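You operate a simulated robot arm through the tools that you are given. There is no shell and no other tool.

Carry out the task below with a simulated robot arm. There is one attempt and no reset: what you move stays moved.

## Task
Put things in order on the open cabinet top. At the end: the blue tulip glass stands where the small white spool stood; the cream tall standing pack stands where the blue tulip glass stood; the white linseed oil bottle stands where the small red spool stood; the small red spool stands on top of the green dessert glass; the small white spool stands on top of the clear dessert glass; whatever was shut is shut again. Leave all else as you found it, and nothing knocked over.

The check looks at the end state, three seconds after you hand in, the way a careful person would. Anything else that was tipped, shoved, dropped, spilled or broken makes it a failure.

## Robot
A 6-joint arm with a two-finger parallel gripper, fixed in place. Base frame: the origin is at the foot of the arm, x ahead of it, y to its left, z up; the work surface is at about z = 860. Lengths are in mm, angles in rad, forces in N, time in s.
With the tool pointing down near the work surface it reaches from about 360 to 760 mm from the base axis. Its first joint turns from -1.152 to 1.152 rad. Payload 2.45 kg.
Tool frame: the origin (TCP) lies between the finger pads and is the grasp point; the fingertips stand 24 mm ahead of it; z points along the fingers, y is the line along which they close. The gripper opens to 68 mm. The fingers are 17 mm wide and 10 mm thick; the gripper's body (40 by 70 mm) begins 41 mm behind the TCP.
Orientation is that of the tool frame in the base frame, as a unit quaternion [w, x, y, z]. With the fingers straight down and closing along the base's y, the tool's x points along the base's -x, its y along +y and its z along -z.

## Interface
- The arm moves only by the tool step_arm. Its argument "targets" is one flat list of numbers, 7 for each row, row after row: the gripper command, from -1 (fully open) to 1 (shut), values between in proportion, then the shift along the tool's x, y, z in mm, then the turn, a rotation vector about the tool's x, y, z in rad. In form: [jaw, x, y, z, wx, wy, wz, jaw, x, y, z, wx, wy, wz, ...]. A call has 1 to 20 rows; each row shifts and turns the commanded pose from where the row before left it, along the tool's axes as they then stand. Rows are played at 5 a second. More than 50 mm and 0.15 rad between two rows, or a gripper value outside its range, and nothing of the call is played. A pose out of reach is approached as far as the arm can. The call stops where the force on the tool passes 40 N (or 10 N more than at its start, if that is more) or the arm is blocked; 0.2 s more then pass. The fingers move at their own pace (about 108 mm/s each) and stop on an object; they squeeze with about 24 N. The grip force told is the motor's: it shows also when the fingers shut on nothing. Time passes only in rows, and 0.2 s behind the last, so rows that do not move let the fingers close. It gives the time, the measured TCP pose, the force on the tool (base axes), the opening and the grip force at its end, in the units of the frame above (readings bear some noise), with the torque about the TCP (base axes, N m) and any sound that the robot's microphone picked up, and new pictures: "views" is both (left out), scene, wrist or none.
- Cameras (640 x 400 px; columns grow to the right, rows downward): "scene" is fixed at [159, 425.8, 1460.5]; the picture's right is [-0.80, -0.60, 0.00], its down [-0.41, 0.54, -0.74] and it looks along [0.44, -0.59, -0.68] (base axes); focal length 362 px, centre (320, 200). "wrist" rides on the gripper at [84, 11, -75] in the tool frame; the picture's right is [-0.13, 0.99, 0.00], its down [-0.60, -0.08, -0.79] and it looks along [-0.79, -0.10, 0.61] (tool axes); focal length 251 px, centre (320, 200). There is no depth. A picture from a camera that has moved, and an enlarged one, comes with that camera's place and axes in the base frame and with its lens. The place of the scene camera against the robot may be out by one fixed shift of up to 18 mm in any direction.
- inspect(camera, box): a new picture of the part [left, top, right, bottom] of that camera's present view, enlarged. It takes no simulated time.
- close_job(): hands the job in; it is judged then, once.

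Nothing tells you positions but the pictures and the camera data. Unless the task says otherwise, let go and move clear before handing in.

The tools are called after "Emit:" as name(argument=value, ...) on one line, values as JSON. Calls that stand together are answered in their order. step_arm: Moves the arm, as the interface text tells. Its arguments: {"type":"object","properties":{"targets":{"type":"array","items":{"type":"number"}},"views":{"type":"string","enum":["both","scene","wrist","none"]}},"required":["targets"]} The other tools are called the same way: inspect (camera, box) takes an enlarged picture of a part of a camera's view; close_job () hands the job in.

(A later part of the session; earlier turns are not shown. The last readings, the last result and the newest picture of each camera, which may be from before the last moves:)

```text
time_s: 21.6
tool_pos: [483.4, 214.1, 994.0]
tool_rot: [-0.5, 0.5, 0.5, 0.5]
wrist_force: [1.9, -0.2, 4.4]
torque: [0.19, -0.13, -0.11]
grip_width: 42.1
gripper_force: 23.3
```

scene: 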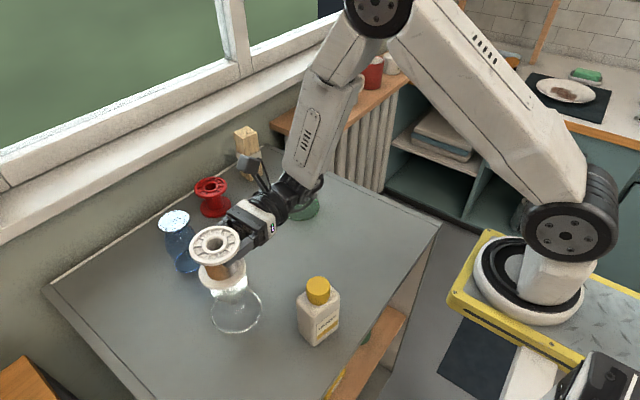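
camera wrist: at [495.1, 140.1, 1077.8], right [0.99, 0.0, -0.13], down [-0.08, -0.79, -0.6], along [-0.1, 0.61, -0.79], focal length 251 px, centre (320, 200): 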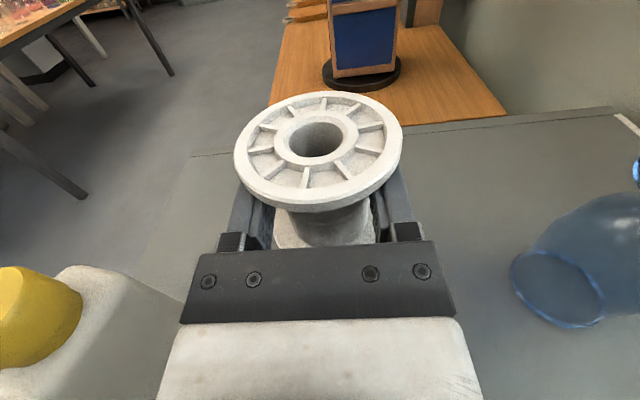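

Nearly unloaded, so I'll open in stages.

Emit:
step_arm(targets=[-0.3, 0, 0, 0, 0, 0, 0, -0.4, 0, 0, 0, 0, 0, 0, -0.6, 0, 0, 0, 0, 0, 0, -1, 0, 0, 0, 0, 0, 0, -1, 0, 0, 0, 0, 0, 0], views="both")

Emit:
inspect(camera="scene", box=[180, 210, 300, 340])

```text
time_s: 22.8
tool_pos: [484.1, 214.1, 994.0]
tool_rot: [-0.5, 0.5, 0.501, 0.499]
wrist_force: [-0.2, 0.5, -0.2]
torque: [-0.01, -0.01, -0.01]
grip_width: 67.9
gripper_force: 0.0
camera wrist: at [494.9, 140.1, 1078.4], right [0.99, 0.0, -0.13], down [-0.08, -0.79, -0.6], along [-0.1, 0.61, -0.79], focal length 251 px, centre (320, 200)
```

scene: 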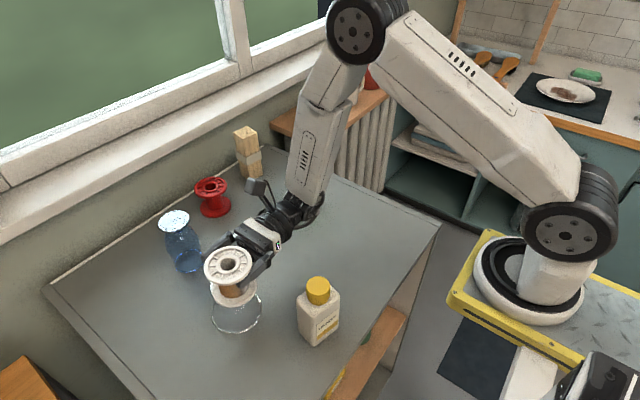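
wrist: 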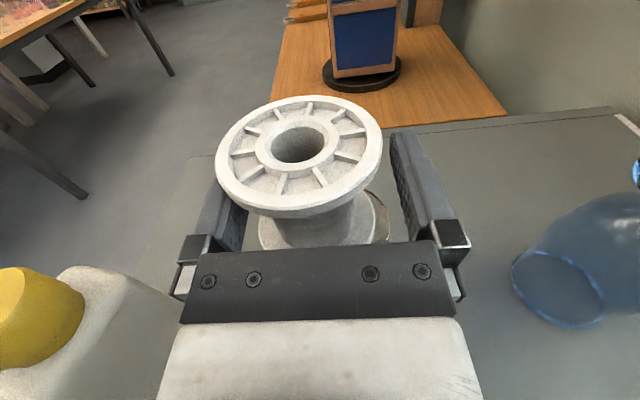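

```text
3.08 times, centred on (240, 275) of scene
camera zoom: at [159.0, 425.8, 1460.5], right [-0.8, -0.6, 0.0], down [-0.41, 0.54, -0.74], along [0.44, -0.59, -0.68], focal length 1114 px, centre (566, -31)
```

zoom: 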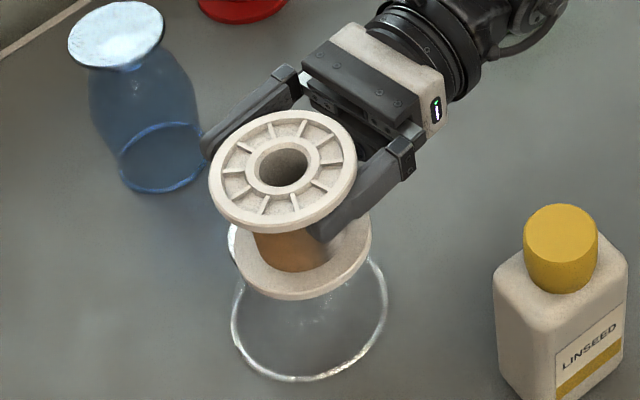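

On release the spool slid about 8 mm towards -x. The glass itself hasn't moved. I'll measure how far off centre the spool is now.

Emit:
inspect(camera="scene", box=[190, 260, 270, 320])

Emit:
inspect(camera="wrist", box=[200, 80, 440, 260])

```text
6.67 times, centred on (230, 290) of scene
camera zoom: at [159.0, 425.8, 1460.5], right [-0.8, -0.6, 0.0], down [-0.41, 0.54, -0.74], along [0.44, -0.59, -0.68], focal length 2413 px, centre (920, -400)
```

zoom: 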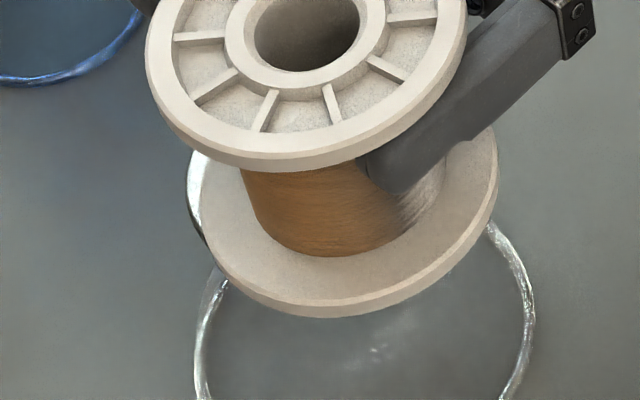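

```text
2.22 times, centred on (320, 170) of wrist
camera zoom: at [494.9, 140.1, 1078.4], right [0.99, 0.0, -0.13], down [-0.08, -0.79, -0.6], along [-0.1, 0.61, -0.79], focal length 559 px, centre (320, 267)
```

zoom: 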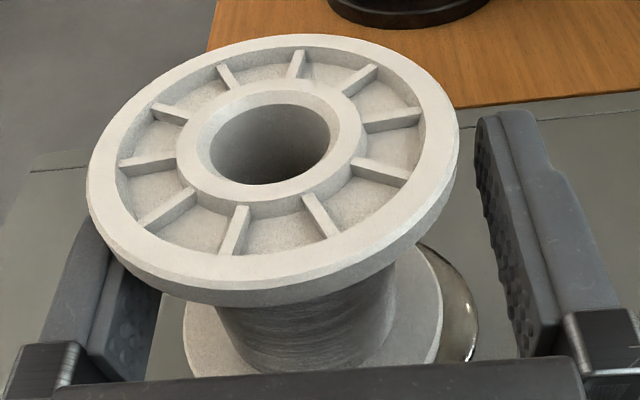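

The spool sits about 12.5 mm towards -x from the foot centre. I think the flange dragged on the finger tops as they opened. I'll drop the fingers clear of the flange, re-centre on the core, regrip, and move it +12.5 mm in x.

Emit:
step_arm(targets=[-1, -3, 0, 0, 0, 0, 0, -1, 0, -7.5, 0, 0, 0, 0, -1, 2, 0, 0, 0, 0, 0, -0.3, 0, 0, 0, 0, 0, 0, 1, 0, 0, 0, 0, 0, 0, 1, 0, 0, 0, 0, 0, 0], views="both")

Emit:
inspect(camera="scene", box=[190, 260, 270, 320])

```text
time_s: 24.2
tool_pos: [477.9, 214.4, 991.9]
tool_rot: [-0.5, 0.5, 0.501, 0.499]
wrist_force: [0.6, 0.1, -0.3]
torque: [0.04, 0.02, 0.03]
grip_width: 42.1
gripper_force: 24.0
camera wrist: at [488.4, 140.2, 1076.4], right [0.99, 0.0, -0.13], down [-0.08, -0.79, -0.6], along [-0.1, 0.61, -0.79], focal length 251 px, centre (320, 200)
```

scene: 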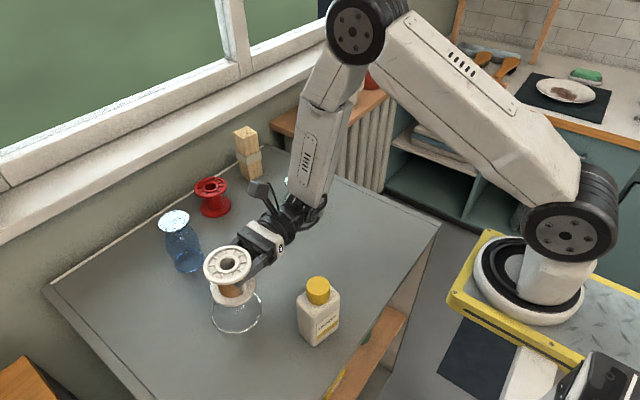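
wrist: 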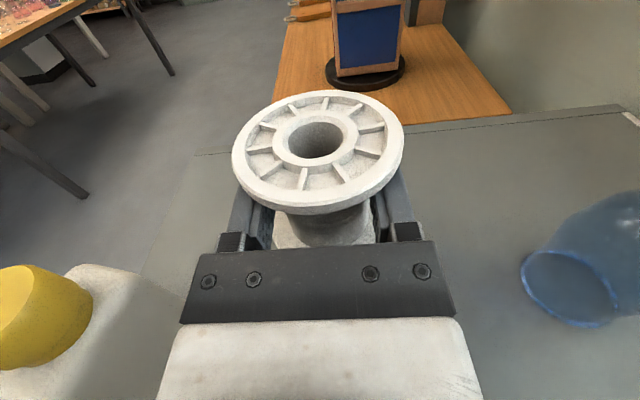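

```text
6.67 times, centred on (230, 290) of scene
camera zoom: at [159.0, 425.8, 1460.5], right [-0.8, -0.6, 0.0], down [-0.41, 0.54, -0.74], along [0.44, -0.59, -0.68], focal length 2413 px, centre (920, -400)
```

zoom: 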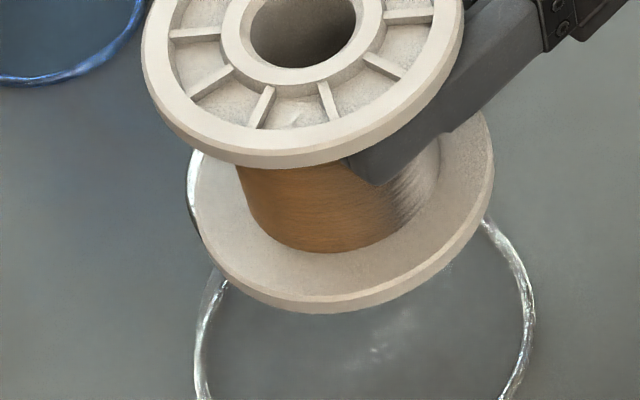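

It's regripped. I'll lift 8 mm, shift +11 mm in x, and lower again slowly.

Emit:
step_arm(targets=[1, 4, 0, 0, 0, 0, 0, 1, 4, 0, 0, 0, 0, 0, 1, 0, 5.5, -0.5, 0, 0, 0, 1, 0, 5.5, -0.5, 0, 0, 0, 1, 0, 0, 0, 0, 0, 0], views="none")

Emit:
inspect(camera="scene", box=[190, 260, 270, 320])

Emit:
inspect(camera="wrist", box=[200, 80, 440, 260])

```text
time_s: 25.4
tool_pos: [488.5, 214.7, 999.0]
tool_rot: [-0.499, 0.501, 0.5, 0.5]
wrist_force: [-0.5, 0.5, -1.1]
torque: [0.02, -0.01, 0.0]
grip_width: 42.4
gripper_force: 24.1
```

```text
6.67 times, centred on (230, 290) of scene
camera zoom: at [159.0, 425.8, 1460.5], right [-0.8, -0.6, 0.0], down [-0.41, 0.54, -0.74], along [0.44, -0.59, -0.68], focal length 2413 px, centre (920, -400)
```

zoom: 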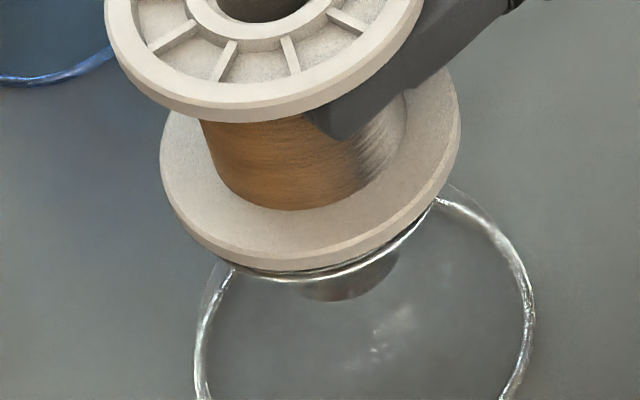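

```text
2.22 times, centred on (320, 170) of wrist
camera zoom: at [499.3, 139.7, 1083.7], right [0.99, 0.0, -0.13], down [-0.08, -0.79, -0.6], along [-0.1, 0.61, -0.79], focal length 559 px, centre (320, 267)
```

zoom: 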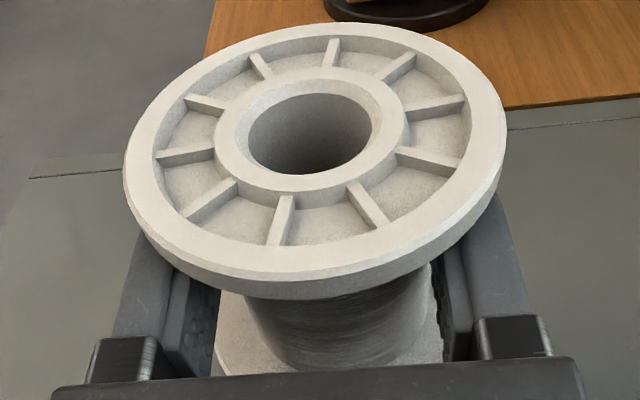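

It's aligned. Now I'll lower to contact.

Emit:
step_arm(targets=[1, -3, 0, 0, 0, 0, 0, 1, -3, 0, 0, 0, 0, 0, 1, 0, 0, 0, 0, 0, 0], views="none")

Emit:
step_arm(targets=[1, -1.5, 0, 0, 0, 0, 0, 1, 0, 0, 0, 0, 0, 0], views="none")

```text
time_s: 26.2
tool_pos: [488.7, 215.3, 996.1]
tool_rot: [-0.5, 0.5, 0.501, 0.499]
wrist_force: [-0.3, -0.6, -1.1]
torque: [0.0, -0.01, 0.0]
grip_width: 42.1
gripper_force: 24.0
```

```text
time_s: 26.8
tool_pos: [488.9, 215.0, 994.2]
tool_rot: [-0.5, 0.5, 0.5, 0.5]
wrist_force: [0.5, 0.7, -1.0]
torque: [0.01, -0.03, -0.01]
grip_width: 42.0
gripper_force: 24.3
```

Emit:
step_arm(targets=[1, -1.5, 0, 0, 0, 0, 0, 1, 0, 0, 0, 0, 0, 0], views="none")

```text
time_s: 27.4
tool_pos: [489.5, 214.7, 991.6]
tool_rot: [-0.5, 0.5, 0.5, 0.5]
wrist_force: [-0.2, 0.4, -1.7]
torque: [0.01, 0.0, -0.03]
grip_width: 42.1
gripper_force: 23.9
```

Emit:
step_arm(targets=[1, -1, 0, 0, 0, 0, 0, 1, 0, 0, 0, 0, 0, 0], views="none")

Emit:
inspect(camera="scene", box=[190, 260, 270, 320])

```text
time_s: 28.0
tool_pos: [489.0, 213.6, 991.7]
tool_rot: [-0.5, 0.5, 0.5, 0.501]
wrist_force: [-2.0, 0.0, 8.8]
torque: [-0.12, 0.17, -0.01]
grip_width: 42.2
gripper_force: 23.5
```

```text
6.67 times, centred on (230, 290) of scene
camera zoom: at [158.8, 425.8, 1460.5], right [-0.8, -0.6, 0.0], down [-0.41, 0.54, -0.74], along [0.44, -0.59, -0.68], focal length 2413 px, centre (920, -400)
```

zoom: 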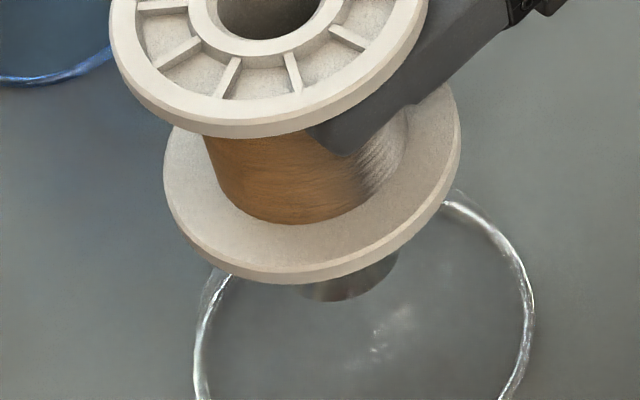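

Contact at 9 N, centred within about 2 mm. This time I'll ease the grip slightly, drop the fingers away from the flange, then open fully.

Emit:
step_arm(targets=[-0.3, 0, 0, 0, 0, 0, 0, -0.3, 0, 0, 0, 0, 0, 0, -0.3, -2, 0, 0, 0, 0, 0, -0.3, -2, 0, 0, 0, 0, 0, -0.3, -2, 0, 0, 0, 0, 0, -0.3, 0, 0, 0, 0, 0, 0], views="both")

Emit:
inspect(camera="scene", box=[190, 260, 270, 320])

```text
time_s: 29.4
tool_pos: [489.3, 213.5, 984.1]
tool_rot: [0.501, -0.499, -0.5, -0.5]
wrist_force: [-0.6, -0.4, -1.1]
torque: [0.0, -0.01, -0.01]
grip_width: 44.2
gripper_force: 0.1
camera wrist: at [499.9, 139.3, 1068.6], right [0.99, 0.0, -0.13], down [-0.08, -0.79, -0.6], along [-0.1, 0.61, -0.79], focal length 251 px, centre (320, 200)
```

scene: 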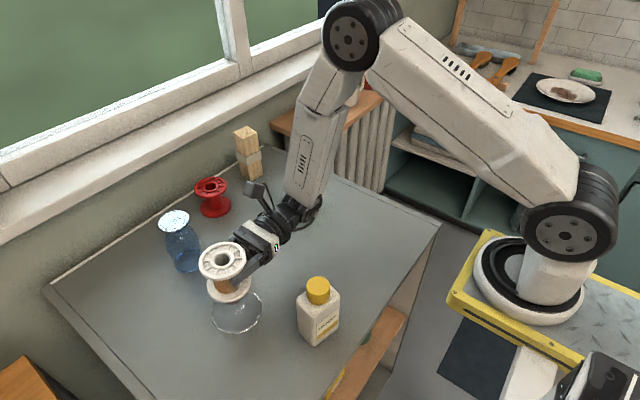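
wrist: 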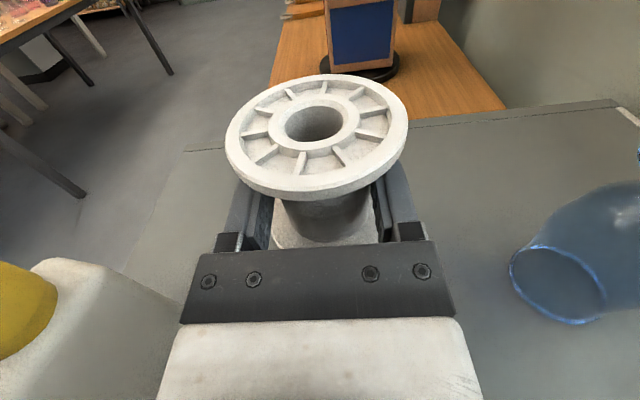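

```text
6.67 times, centred on (230, 290) of scene
camera zoom: at [159.0, 425.8, 1460.5], right [-0.8, -0.6, 0.0], down [-0.41, 0.54, -0.74], along [0.44, -0.59, -0.68], focal length 2413 px, centre (920, -400)
```

zoom: 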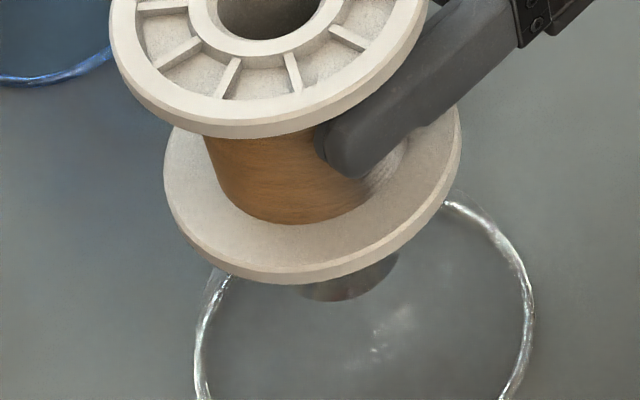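

The spool stayed put. I'll open fully and back straight out.

Emit:
step_arm(targets=[-1, 0, 0, 0, 0, 0, 0, -1, 0, 0, 0, 0, 0, 0, -1, 0, 0, -15, 0, 0, 0, -1, 0, 0, -25, 0, 0, 0, -1, 0, 0, -30, 0, 0, 0, -1, 0, 0, -30, 0, 0, 0], views="both")

Emit:
inspect(camera="scene", box=[170, 210, 290, 340])

Emit:
inspect(camera="wrist", box=[240, 20, 400, 200])

```text
time_s: 30.8
tool_pos: [490.9, 114.2, 985.9]
tool_rot: [0.5, -0.5, -0.5, -0.5]
wrist_force: [0.1, -0.5, -0.2]
torque: [0.01, 0.04, -0.04]
grip_width: 68.0
gripper_force: 0.0
camera wrist: at [501.9, 39.5, 1069.7], right [0.99, 0.0, -0.13], down [-0.08, -0.79, -0.6], along [-0.1, 0.61, -0.79], focal length 251 px, centre (320, 200)
```

scene: 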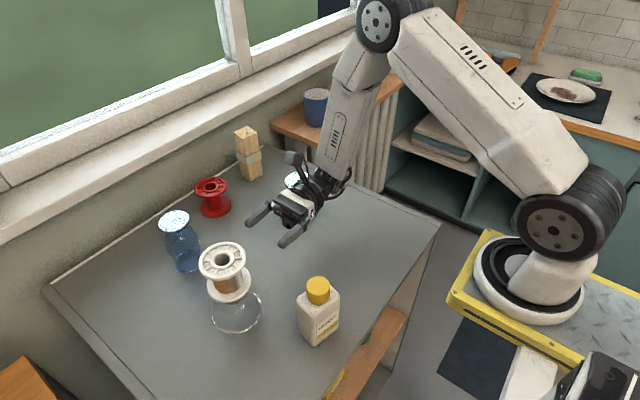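
wrist: 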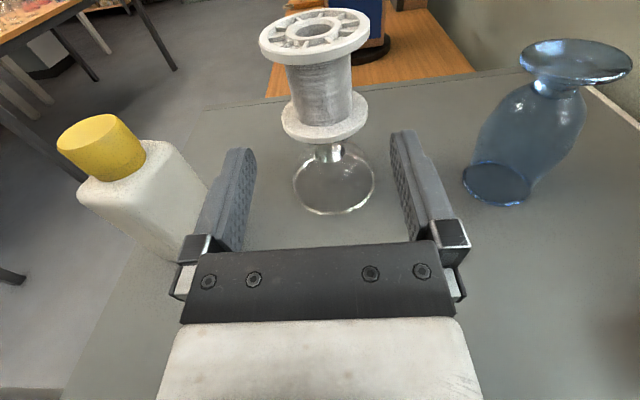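

```text
3.08 times, centred on (230, 275) of scene
camera zoom: at [159.0, 425.8, 1460.5], right [-0.8, -0.6, 0.0], down [-0.41, 0.54, -0.74], along [0.44, -0.59, -0.68], focal length 1114 px, centre (597, -31)
```

zoom: 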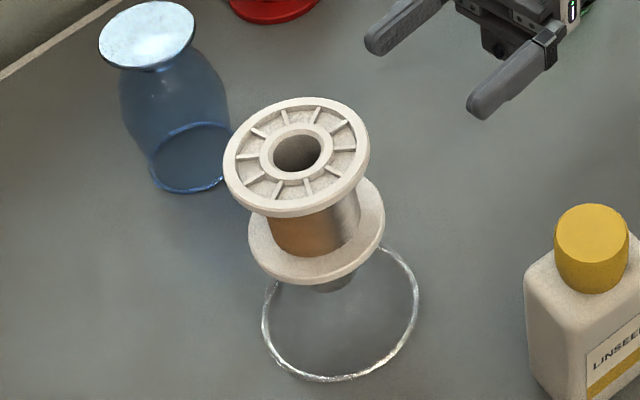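

```text
2.22 times, centred on (320, 110) of wrist
camera zoom: at [501.9, 39.5, 1069.7], right [0.99, 0.0, -0.13], down [-0.08, -0.79, -0.6], along [-0.1, 0.61, -0.79], focal length 559 px, centre (320, 400)
```

zoom: 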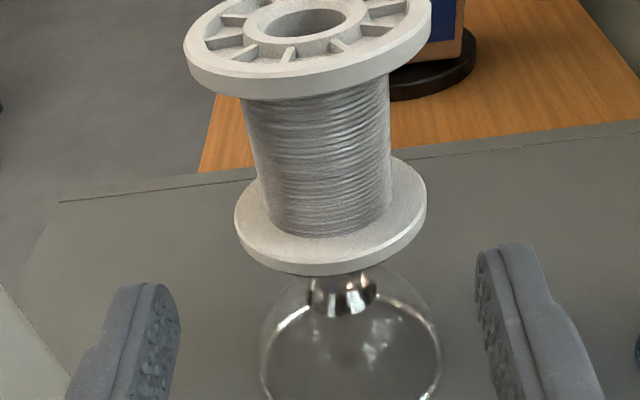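

The white spool stands upright and centred on the clear glass. Next is the blue tulip glass, so I'll look at its shape.

Emit:
inspect(camera="wrist", box=[440, 20, 640, 220])

Emit:
inspect(camera="scene", box=[145, 200, 215, 280])

```text
2.00 times, centred on (540, 120) of wrist
camera zoom: at [501.9, 39.5, 1069.7], right [0.99, 0.0, -0.13], down [-0.08, -0.79, -0.6], along [-0.1, 0.61, -0.79], focal length 503 px, centre (-120, 360)
```

zoom: 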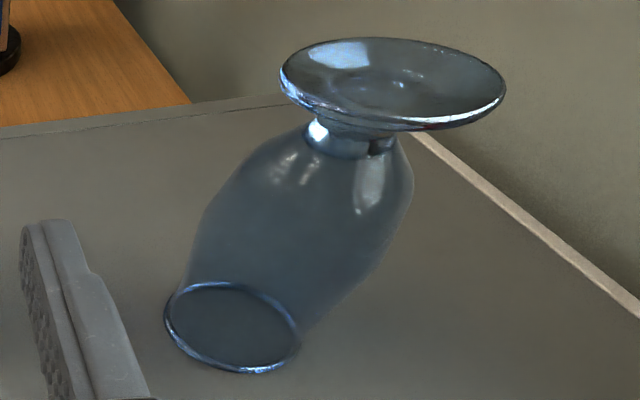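

```text
5.00 times, centred on (180, 240) of scene
camera zoom: at [159.0, 425.8, 1460.5], right [-0.8, -0.6, 0.0], down [-0.41, 0.54, -0.74], along [0.44, -0.59, -0.68], focal length 1810 px, centre (1020, 0)
```

zoom: 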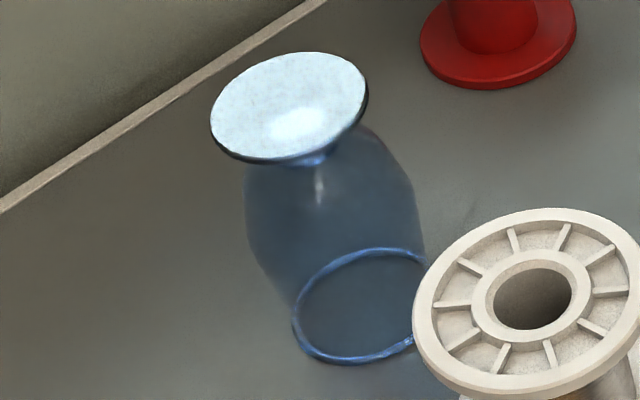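

The blue glass has a foot about 58 mm across over a short stem, on a bowl about 66 mm wide. I'll grip the stem from the side just under the foot, so the foot rests on the finger tops. First I'll move in front of it to measure.

Emit:
step_arm(targets=[-1, 0, 32, -2, 0, 0, 0, -1, 0, 32, -2, 0, 0, 0, -1, 0, 32, -2, 0, 0, 0, -1, 0, 32, -2, 0, 0, 0, -1, 0, 32, -2, 0, 0, 0], views="both")

Emit:
inspect(camera="wrist", box=[240, 20, 400, 220])

```text
time_s: 32.0
tool_pos: [649.1, 102.8, 986.0]
tool_rot: [-0.5, 0.5, 0.5, 0.5]
wrist_force: [0.4, 0.1, 0.0]
torque: [0.0, 0.02, -0.02]
grip_width: 68.1
gripper_force: 0.0
camera wrist: at [661.1, 27.9, 1069.9], right [0.99, 0.0, -0.13], down [-0.08, -0.79, -0.6], along [-0.1, 0.61, -0.79], focal length 251 px, centre (320, 200)
```

scene: 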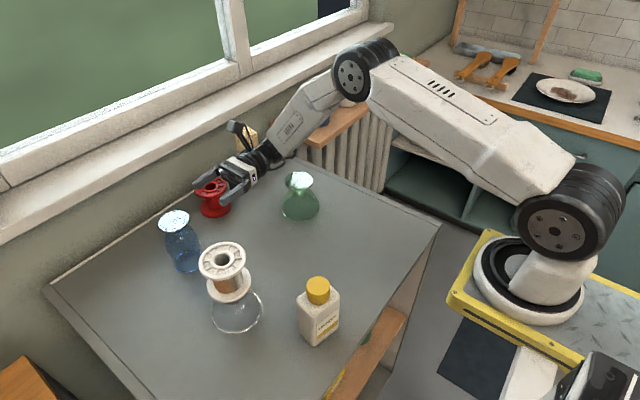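
wrist: 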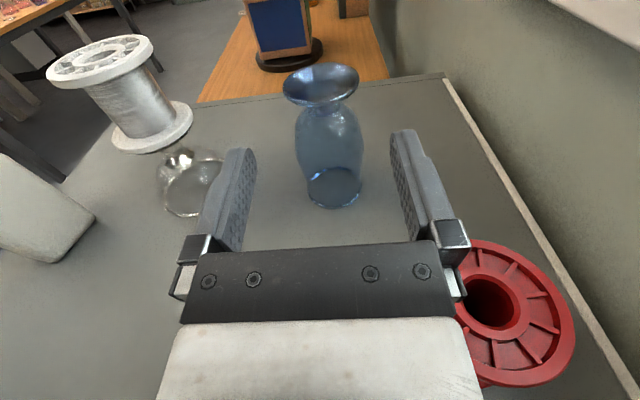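

```text
2.00 times, centred on (320, 120) of wrist
camera zoom: at [661.1, 27.9, 1069.9], right [0.99, 0.0, -0.13], down [-0.08, -0.79, -0.6], along [-0.1, 0.61, -0.79], focal length 503 px, centre (320, 360)
```

zoom: 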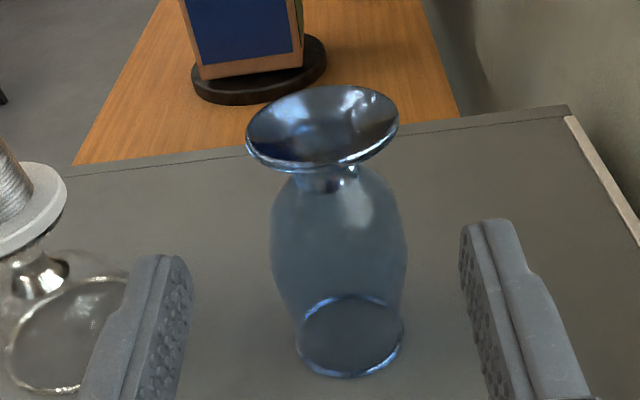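

The blue glass is at (649.7, 206.5), foot edge at z ≈ 979 and stem groove at z ≈ 963. I'll slide the fingers around the stem.

Emit:
step_arm(targets=[-1, -6, 0, 19.2, 0, 0, 0, -1, -6, 0, 19.2, 0, 0, 0, -1, -6, 0, 19.2, 0, 0, 0, -1, -4.5, 0, 19, 0, 0, 0, -1, 0, 0, 19, 0, 0, 0], views="both")

Emit:
inspect(camera="wrist", box=[200, 60, 440, 260])

Emit:
inspect(camera="scene", box=[135, 180, 235, 280])

```text
time_s: 33.2
tool_pos: [650.2, 197.8, 961.5]
tool_rot: [-0.5, 0.5, 0.501, 0.499]
wrist_force: [-0.3, 0.5, 0.9]
torque: [-0.04, -0.01, 0.0]
grip_width: 67.9
gripper_force: 0.0
camera wrist: at [660.8, 124.1, 1046.1], right [0.99, 0.0, -0.13], down [-0.08, -0.79, -0.6], along [-0.1, 0.61, -0.79], focal length 251 px, centre (320, 200)
```

scene: 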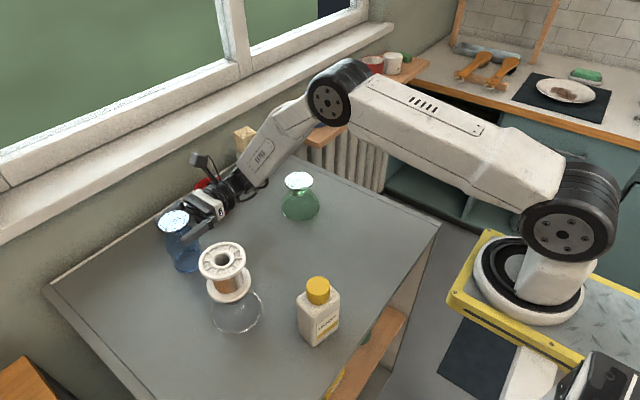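
wrist: 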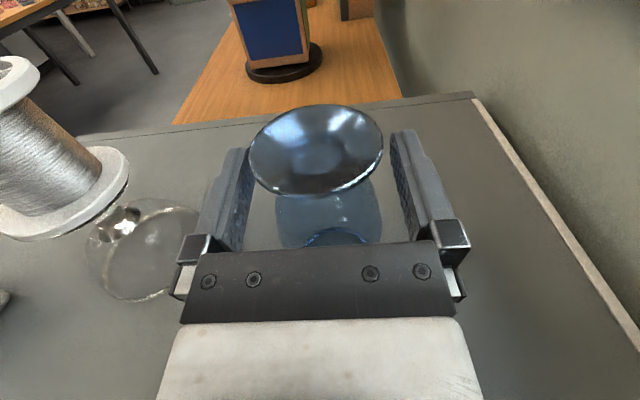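

```text
2.00 times, centred on (320, 160) of wrist
camera zoom: at [660.8, 124.1, 1046.1], right [0.99, 0.0, -0.13], down [-0.08, -0.79, -0.6], along [-0.1, 0.61, -0.79], focal length 503 px, centre (320, 280)
```

zoom: 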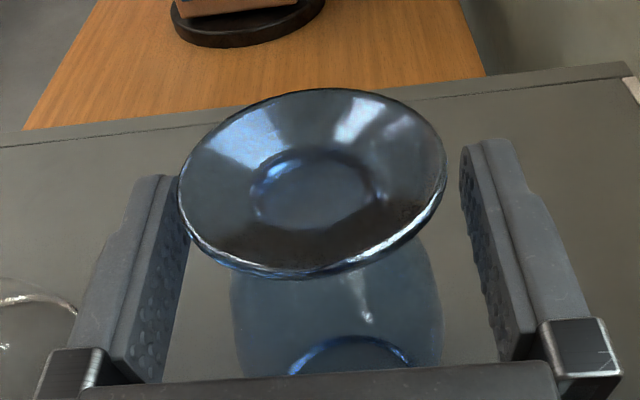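

```text
4.00 times, centred on (185, 230) of scene
camera zoom: at [159.0, 425.8, 1460.5], right [-0.8, -0.6, 0.0], down [-0.41, 0.54, -0.74], along [0.44, -0.59, -0.68], focal length 1448 px, centre (860, 80)
```

zoom: 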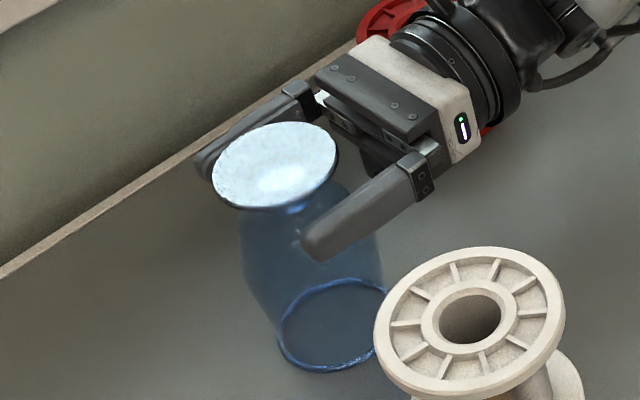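

The fingers are around the stem under the foot, centred to within about 0.5 mm. I'll close gently.

Emit:
step_arm(targets=[-0.3, 0, 0, 0, 0, 0, 0, 0, 0, 0, 0, 0, 0, 0, 0.2, 0, 0, 0, 0, 0, 0, 0.5, 0, 0, 0, 0, 0, 0, 1, 0, 0, 0, 0, 0, 0], views="both")

Emit:
inspect(camera="wrist", box=[200, 60, 440, 260])

Emit:
inspect(camera="scene", box=[135, 180, 235, 280])

```text
time_s: 34.4
tool_pos: [649.4, 198.8, 961.7]
tool_rot: [-0.499, 0.501, 0.5, 0.5]
wrist_force: [0.2, 0.5, 0.0]
torque: [0.0, 0.02, 0.04]
grip_width: 37.3
gripper_force: 24.3
camera wrist: at [660.8, 123.7, 1046.1], right [0.99, 0.0, -0.13], down [-0.08, -0.79, -0.6], along [-0.1, 0.61, -0.79], focal length 251 px, centre (320, 200)
```

scene: 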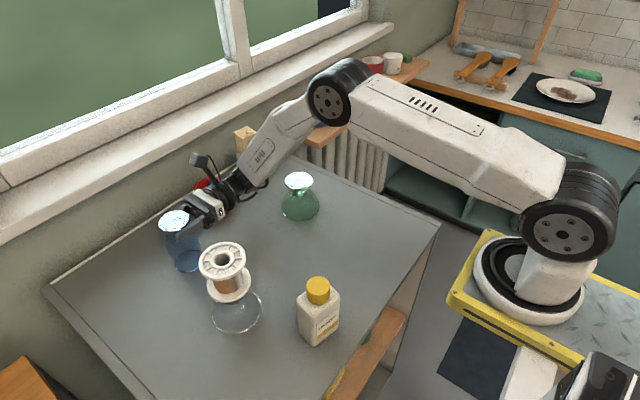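
wrist: 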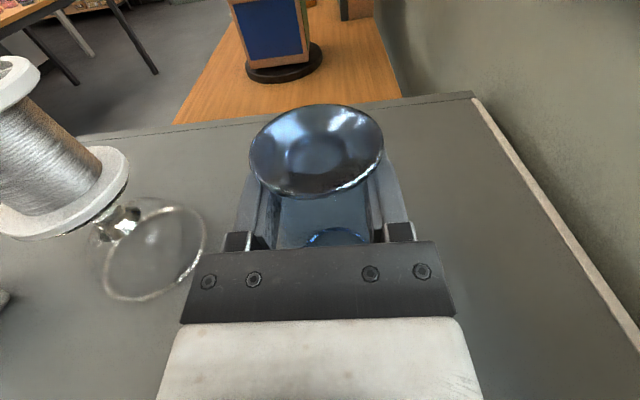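

```text
2.00 times, centred on (320, 160) of wrist
camera zoom: at [660.8, 123.7, 1046.1], right [0.99, 0.0, -0.13], down [-0.08, -0.79, -0.6], along [-0.1, 0.61, -0.79], focal length 503 px, centre (320, 280)
```

zoom: 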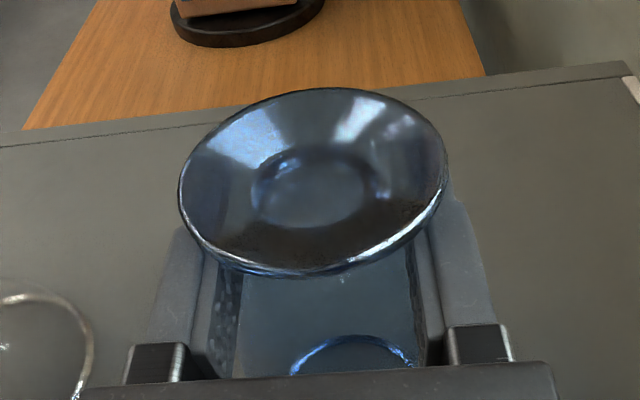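

```text
4.00 times, centred on (185, 230) of scene
camera zoom: at [159.0, 425.8, 1460.5], right [-0.8, -0.6, 0.0], down [-0.41, 0.54, -0.74], along [0.44, -0.59, -0.68], focal length 1448 px, centre (860, 80)
```

zoom: 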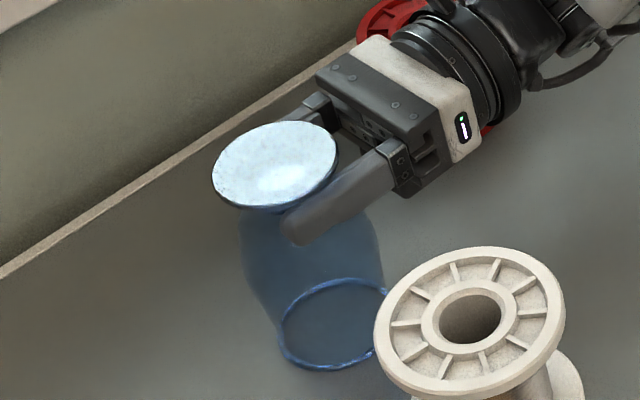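

It's gripped at 37 mm and the glass didn't shift. I'll lift slowly and check how it hangs.

Emit:
step_arm(targets=[1, 4, 0, 0, 0, 0, 0, 1, 6, 0, 0, 0, 0, 0, 1, 10, 0, 0, 0, 0, 0, 1, 10, 0, 0, 0, 0, 0], views="both")

Emit:
inspect(camera="scene", box=[135, 160, 235, 280])

Emit:
inspect(camera="wrist", box=[200, 60, 440, 260])

```text
time_s: 35.4
tool_pos: [649.3, 198.3, 994.2]
tool_rot: [-0.499, 0.501, 0.5, 0.5]
wrist_force: [-0.2, 0.2, -1.5]
torque: [0.02, 0.0, -0.01]
grip_width: 37.5
gripper_force: 24.0
camera wrist: at [660.3, 124.8, 1077.6], right [0.99, 0.0, -0.13], down [-0.08, -0.79, -0.6], along [-0.1, 0.61, -0.79], focal length 251 px, centre (320, 200)
```

scene: 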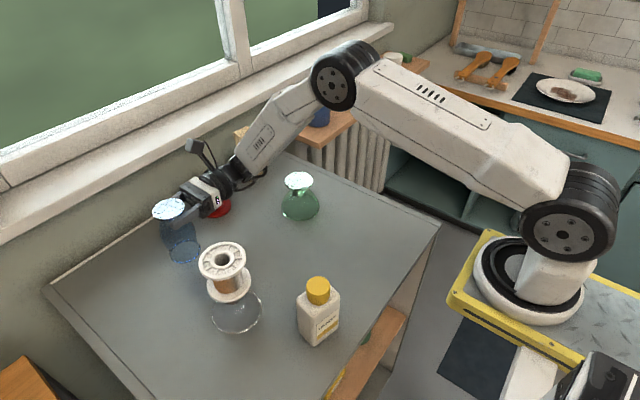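
wrist: 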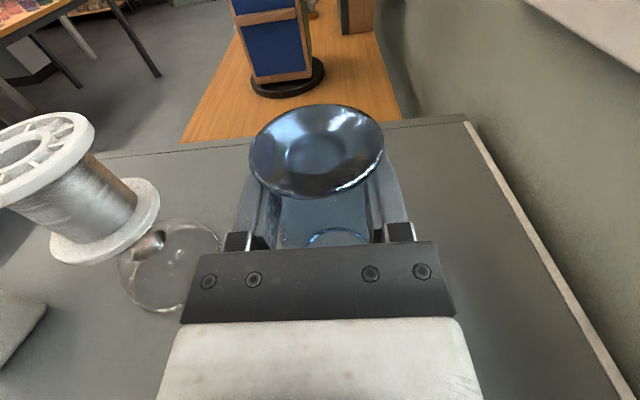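

```text
3.33 times, centred on (185, 220) of scene
camera zoom: at [159.0, 425.8, 1460.5], right [-0.8, -0.6, 0.0], down [-0.41, 0.54, -0.74], along [0.44, -0.59, -0.68], focal length 1206 px, centre (770, 133)
```

zoom: 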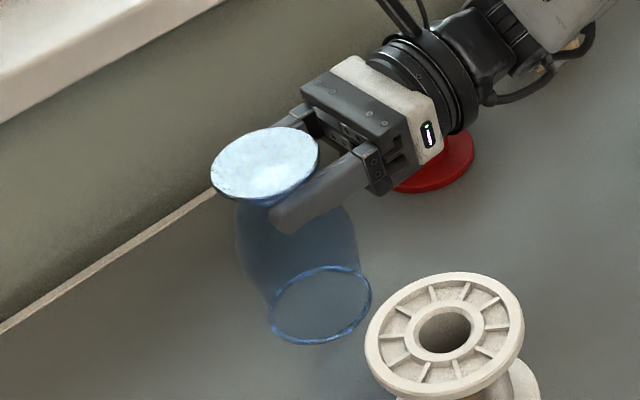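

```text
2.00 times, centred on (320, 160) of wrist
camera zoom: at [660.3, 124.8, 1077.6], right [0.99, 0.0, -0.13], down [-0.08, -0.79, -0.6], along [-0.1, 0.61, -0.79], focal length 503 px, centre (320, 280)
```

zoom: 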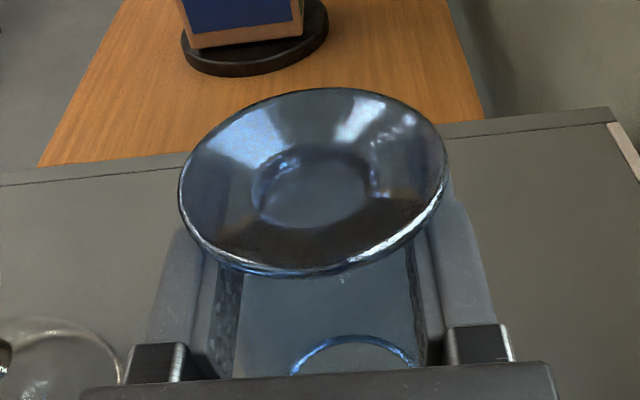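

It's held securely and upright. I'll lift higher and carry it to above the white spool's old spot at (410, -19).

Emit:
step_arm(targets=[1, 25, 0, 0, 0, 0, 0, 1, 25, 0, 0, 0, 0, 0, 1, 20, 0, 0, 0, 0, 0, 1, 0, -23.9, -22.5, 0, 0, 0, 1, 0, -23.9, -22.5, 0, 0, 0, 1, 0, -23.9, -22.5, 0, 0, 0, 1, 0, -23.9, -22.5, 0, 0, 0, 1, 0, -23.9, -22.5, 0, 0, 0, 1, 0, -23.9, -22.5, 0, 0, 0, 1, 0, -23.9, -22.5, 0, 0, 0, 1, 0, -23.9, -22.5, 0, 0, 0, 1, 0, -23.9, -22.5, 0, 0, 0, 1, 0, -23.9, -22.5, 0, 0, 0, 1, 0, 0, 0, 0, 0, 0], views="both")

Emit:
inspect(camera="scene", box=[290, 120, 430, 280])

```text
time_s: 38.4
tool_pos: [409.5, -27.4, 1062.4]
tool_rot: [-0.5, 0.5, 0.501, 0.499]
wrist_force: [-0.4, -0.5, -1.0]
torque: [-0.01, 0.0, 0.01]
grip_width: 37.8
gripper_force: 23.9
camera wrist: at [419.9, -101.5, 1144.9], right [0.99, 0.0, -0.13], down [-0.08, -0.79, -0.6], along [-0.1, 0.61, -0.79], focal length 251 px, centre (320, 200)
```

scene: 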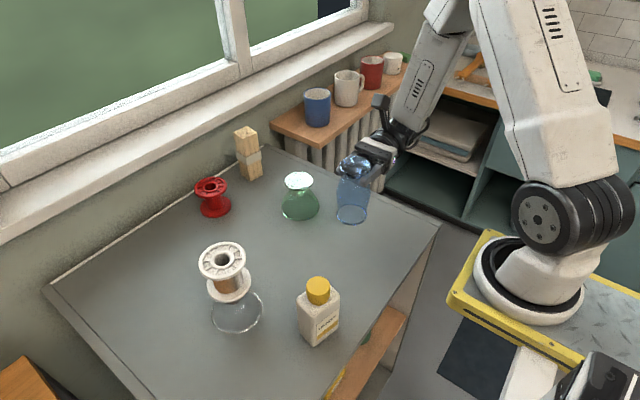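
wrist: 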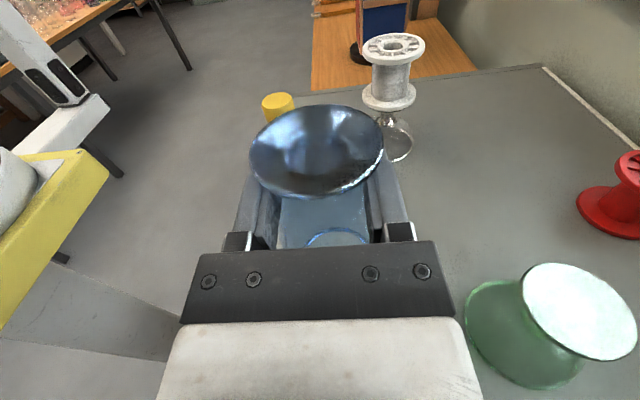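

```text
2.50 times, centred on (360, 200) of scene
camera zoom: at [159.0, 425.8, 1460.5], right [-0.8, -0.6, 0.0], down [-0.41, 0.54, -0.74], along [0.44, -0.59, -0.68], focal length 905 px, centre (220, 200)
```

zoom: 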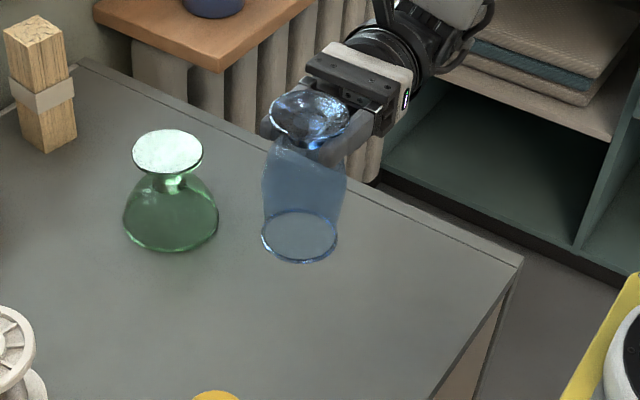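

Now I'll lower to a few millimetres above the surface and check against the spool's old pixel position.

Emit:
step_arm(targets=[1, -25, 0, 0, 0, 0, 0, 1, -25, 0, 0, 0, 0, 0, 1, -20, 0, 0, 0, 0, 0, 1, -15, 0, 0, 0, 0, 0, 1, -9, 0, 0, 0, 0, 0, 1, 0, 0, 0, 0, 0, 0], views="both")

Emit:
inspect(camera="scene", box=[310, 200, 390, 280])

```text
time_s: 39.8
tool_pos: [410.2, -25.9, 967.2]
tool_rot: [-0.499, 0.5, 0.502, 0.499]
wrist_force: [0.1, 0.7, -2.8]
torque: [-0.02, -0.01, 0.02]
grip_width: 37.6
gripper_force: 24.4
camera wrist: at [419.8, -100.6, 1051.5], right [0.99, 0.0, -0.13], down [-0.08, -0.79, -0.6], along [-0.1, 0.61, -0.79], focal length 251 px, centre (320, 200)
```

scene: 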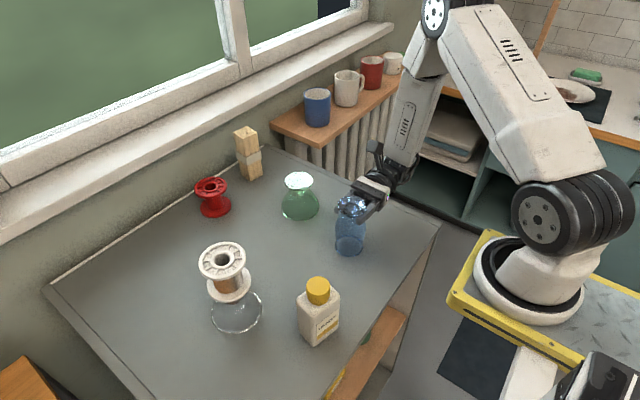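
wrist: 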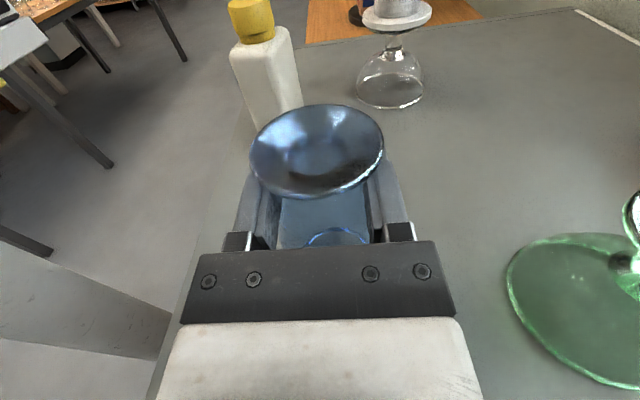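

```text
5.00 times, centred on (350, 240) of scene
camera zoom: at [159.0, 425.8, 1460.5], right [-0.8, -0.6, 0.0], down [-0.41, 0.54, -0.74], along [0.44, -0.59, -0.68], focal length 1810 px, centre (170, 0)
```

zoom: 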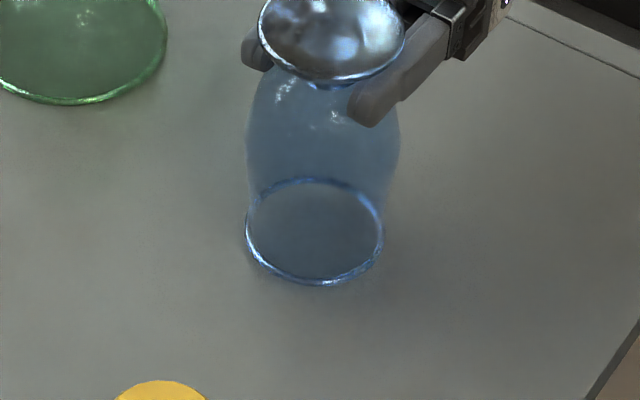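

The scene picture puts the glass about 5 mm short in y of the spool's old base. I'll shift +5 mm and lower to contact.

Emit:
step_arm(targets=[1, 0, 0, 5, 0, 0, 0, 1, -2, 0, 0, 0, 0, 0, 1, -2, 0, 0, 0, 0, 0, 1, -1, 0, 0, 0, 0, 0, 1, 0, 0, 0, 0, 0, 0], views="none")

Emit:
inspect(camera="scene", box=[310, 200, 390, 280])

```text
time_s: 41.0
tool_pos: [410.6, -21.3, 962.9]
tool_rot: [0.5, -0.5, -0.5, -0.5]
wrist_force: [0.0, -0.4, -1.6]
torque: [0.0, 0.02, 0.03]
grip_width: 37.5
gripper_force: 24.1
```

```text
5.00 times, centred on (350, 240) of scene
camera zoom: at [159.0, 425.8, 1460.5], right [-0.8, -0.6, 0.0], down [-0.41, 0.54, -0.74], along [0.44, -0.59, -0.68], focal length 1810 px, centre (170, 0)
```

zoom: 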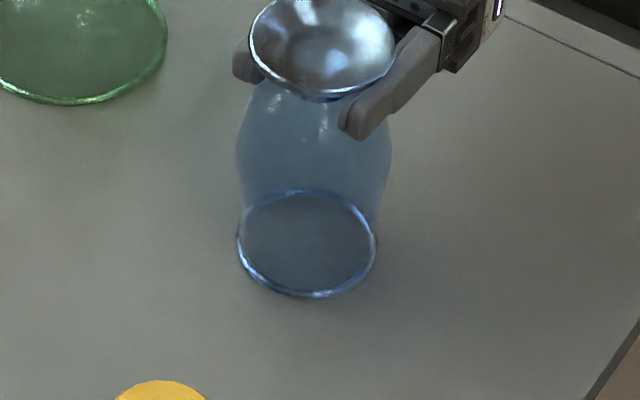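

Emit:
step_arm(targets=[1, 0, -1, 1.5, 0, 0, 0, 1, -1, 0, 0, 0, 0, 0, 1, 0, 0, 0, 0, 0, 0], views="none")

Emit:
step_arm(targets=[1, -1, 0, 0, 0, 0, 0, 1, 0, 0, 0, 0, 0, 0], views="none")

```text
time_s: 41.8
tool_pos: [409.5, -20.5, 962.2]
tool_rot: [-0.5, 0.5, 0.501, 0.499]
wrist_force: [0.6, 0.1, -1.1]
torque: [-0.01, -0.01, 0.0]
grip_width: 37.3
gripper_force: 23.9
```

```text
time_s: 42.4
tool_pos: [409.9, -20.1, 961.7]
tool_rot: [-0.5, 0.5, 0.5, 0.5]
wrist_force: [-3.3, -1.4, 6.6]
torque: [-0.19, 0.12, -0.02]
grip_width: 37.4
gripper_force: 24.1
```

Contact. I'll open in stages, then check.

Emit:
step_arm(targets=[-0.2, 0, 0, 0, 0, 0, 0, -0.4, 0, 0, 0, 0, 0, 0, -1, 0, 0, 0, 0, 0, 0, -1, 0, 0, 0, 0, 0, 0], views="both")

Emit:
inspect(camera="scene", box=[310, 200, 390, 280])

```text
time_s: 43.4
tool_pos: [408.7, -19.1, 961.4]
tool_rot: [-0.5, 0.5, 0.5, 0.5]
wrist_force: [0.3, -1.3, 0.0]
torque: [0.02, 0.02, 0.01]
grip_width: 68.0
gripper_force: 0.0
camera wrist: at [420.1, -94.1, 1045.6], right [0.99, 0.0, -0.13], down [-0.08, -0.79, -0.6], along [-0.1, 0.61, -0.79], focal length 251 px, centre (320, 200)
```

scene: 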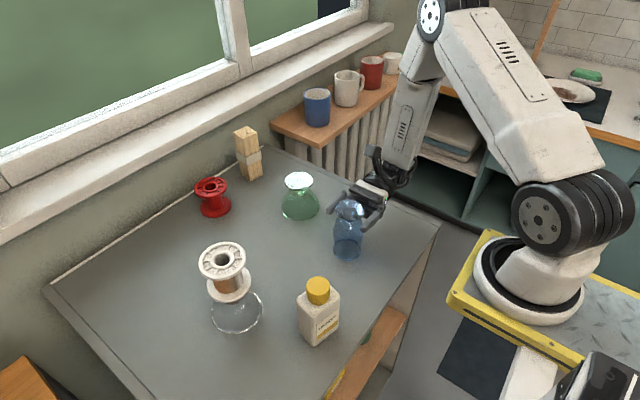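
wrist: 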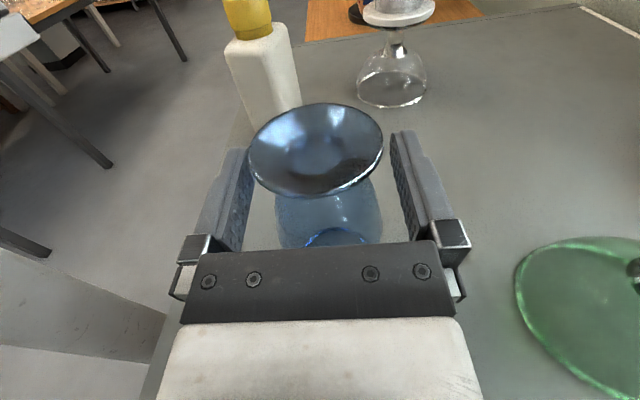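

```text
5.00 times, centred on (350, 240) of scene
camera zoom: at [159.0, 425.8, 1460.5], right [-0.8, -0.6, 0.0], down [-0.41, 0.54, -0.74], along [0.44, -0.59, -0.68], focal length 1810 px, centre (170, 0)
```

zoom: 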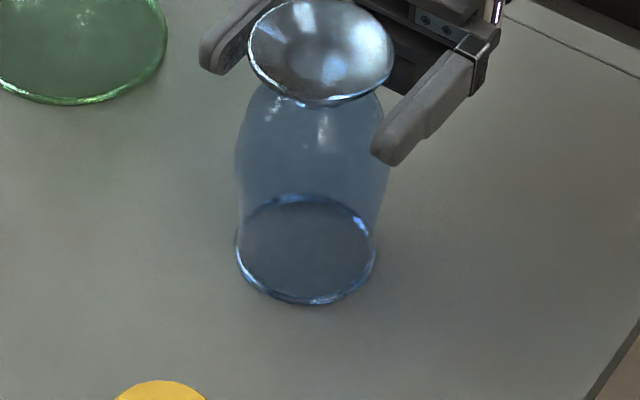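

The blue glass stands on the white spool's old spot: its base centre matches the old pixel position. I'll back out and rise, then turn the tool pointing down again for the pack.

Emit:
step_arm(targets=[-1, 0, 0, -15, 0, 0, 0, -1, 0, 0, -25, 0, 0, 0, -1, 0, 0, -30, 0, 0, 0, -1, 0, 0, -30, 0, 0, 0, -1, 40, 0, 0, 0, 0, 0, -1, 40, 0, 0, 0, 0, 0, -1, 40, 0, 0, 0, 0, 0, -1, 40, 20, 0, 0, 0, 0, -1, 20, 40, 0, 0, 0, 0], views="both")

```text
time_s: 45.4
tool_pos: [470.0, -119.2, 1144.0]
tool_rot: [-0.5, 0.499, 0.501, 0.499]
wrist_force: [0.6, 1.0, 0.5]
torque: [-0.01, 0.01, 0.06]
grip_width: 68.2
gripper_force: 0.1
camera wrist: at [481.2, -194.1, 1228.3], right [0.99, 0.0, -0.13], down [-0.08, -0.79, -0.6], along [-0.1, 0.61, -0.79], focal length 251 px, centre (320, 200)
```

scene: 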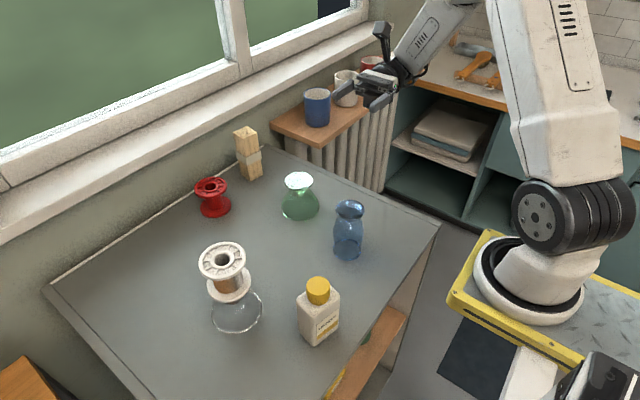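
wrist: 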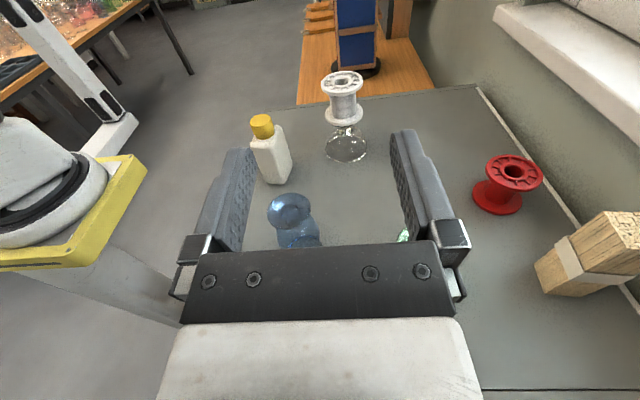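

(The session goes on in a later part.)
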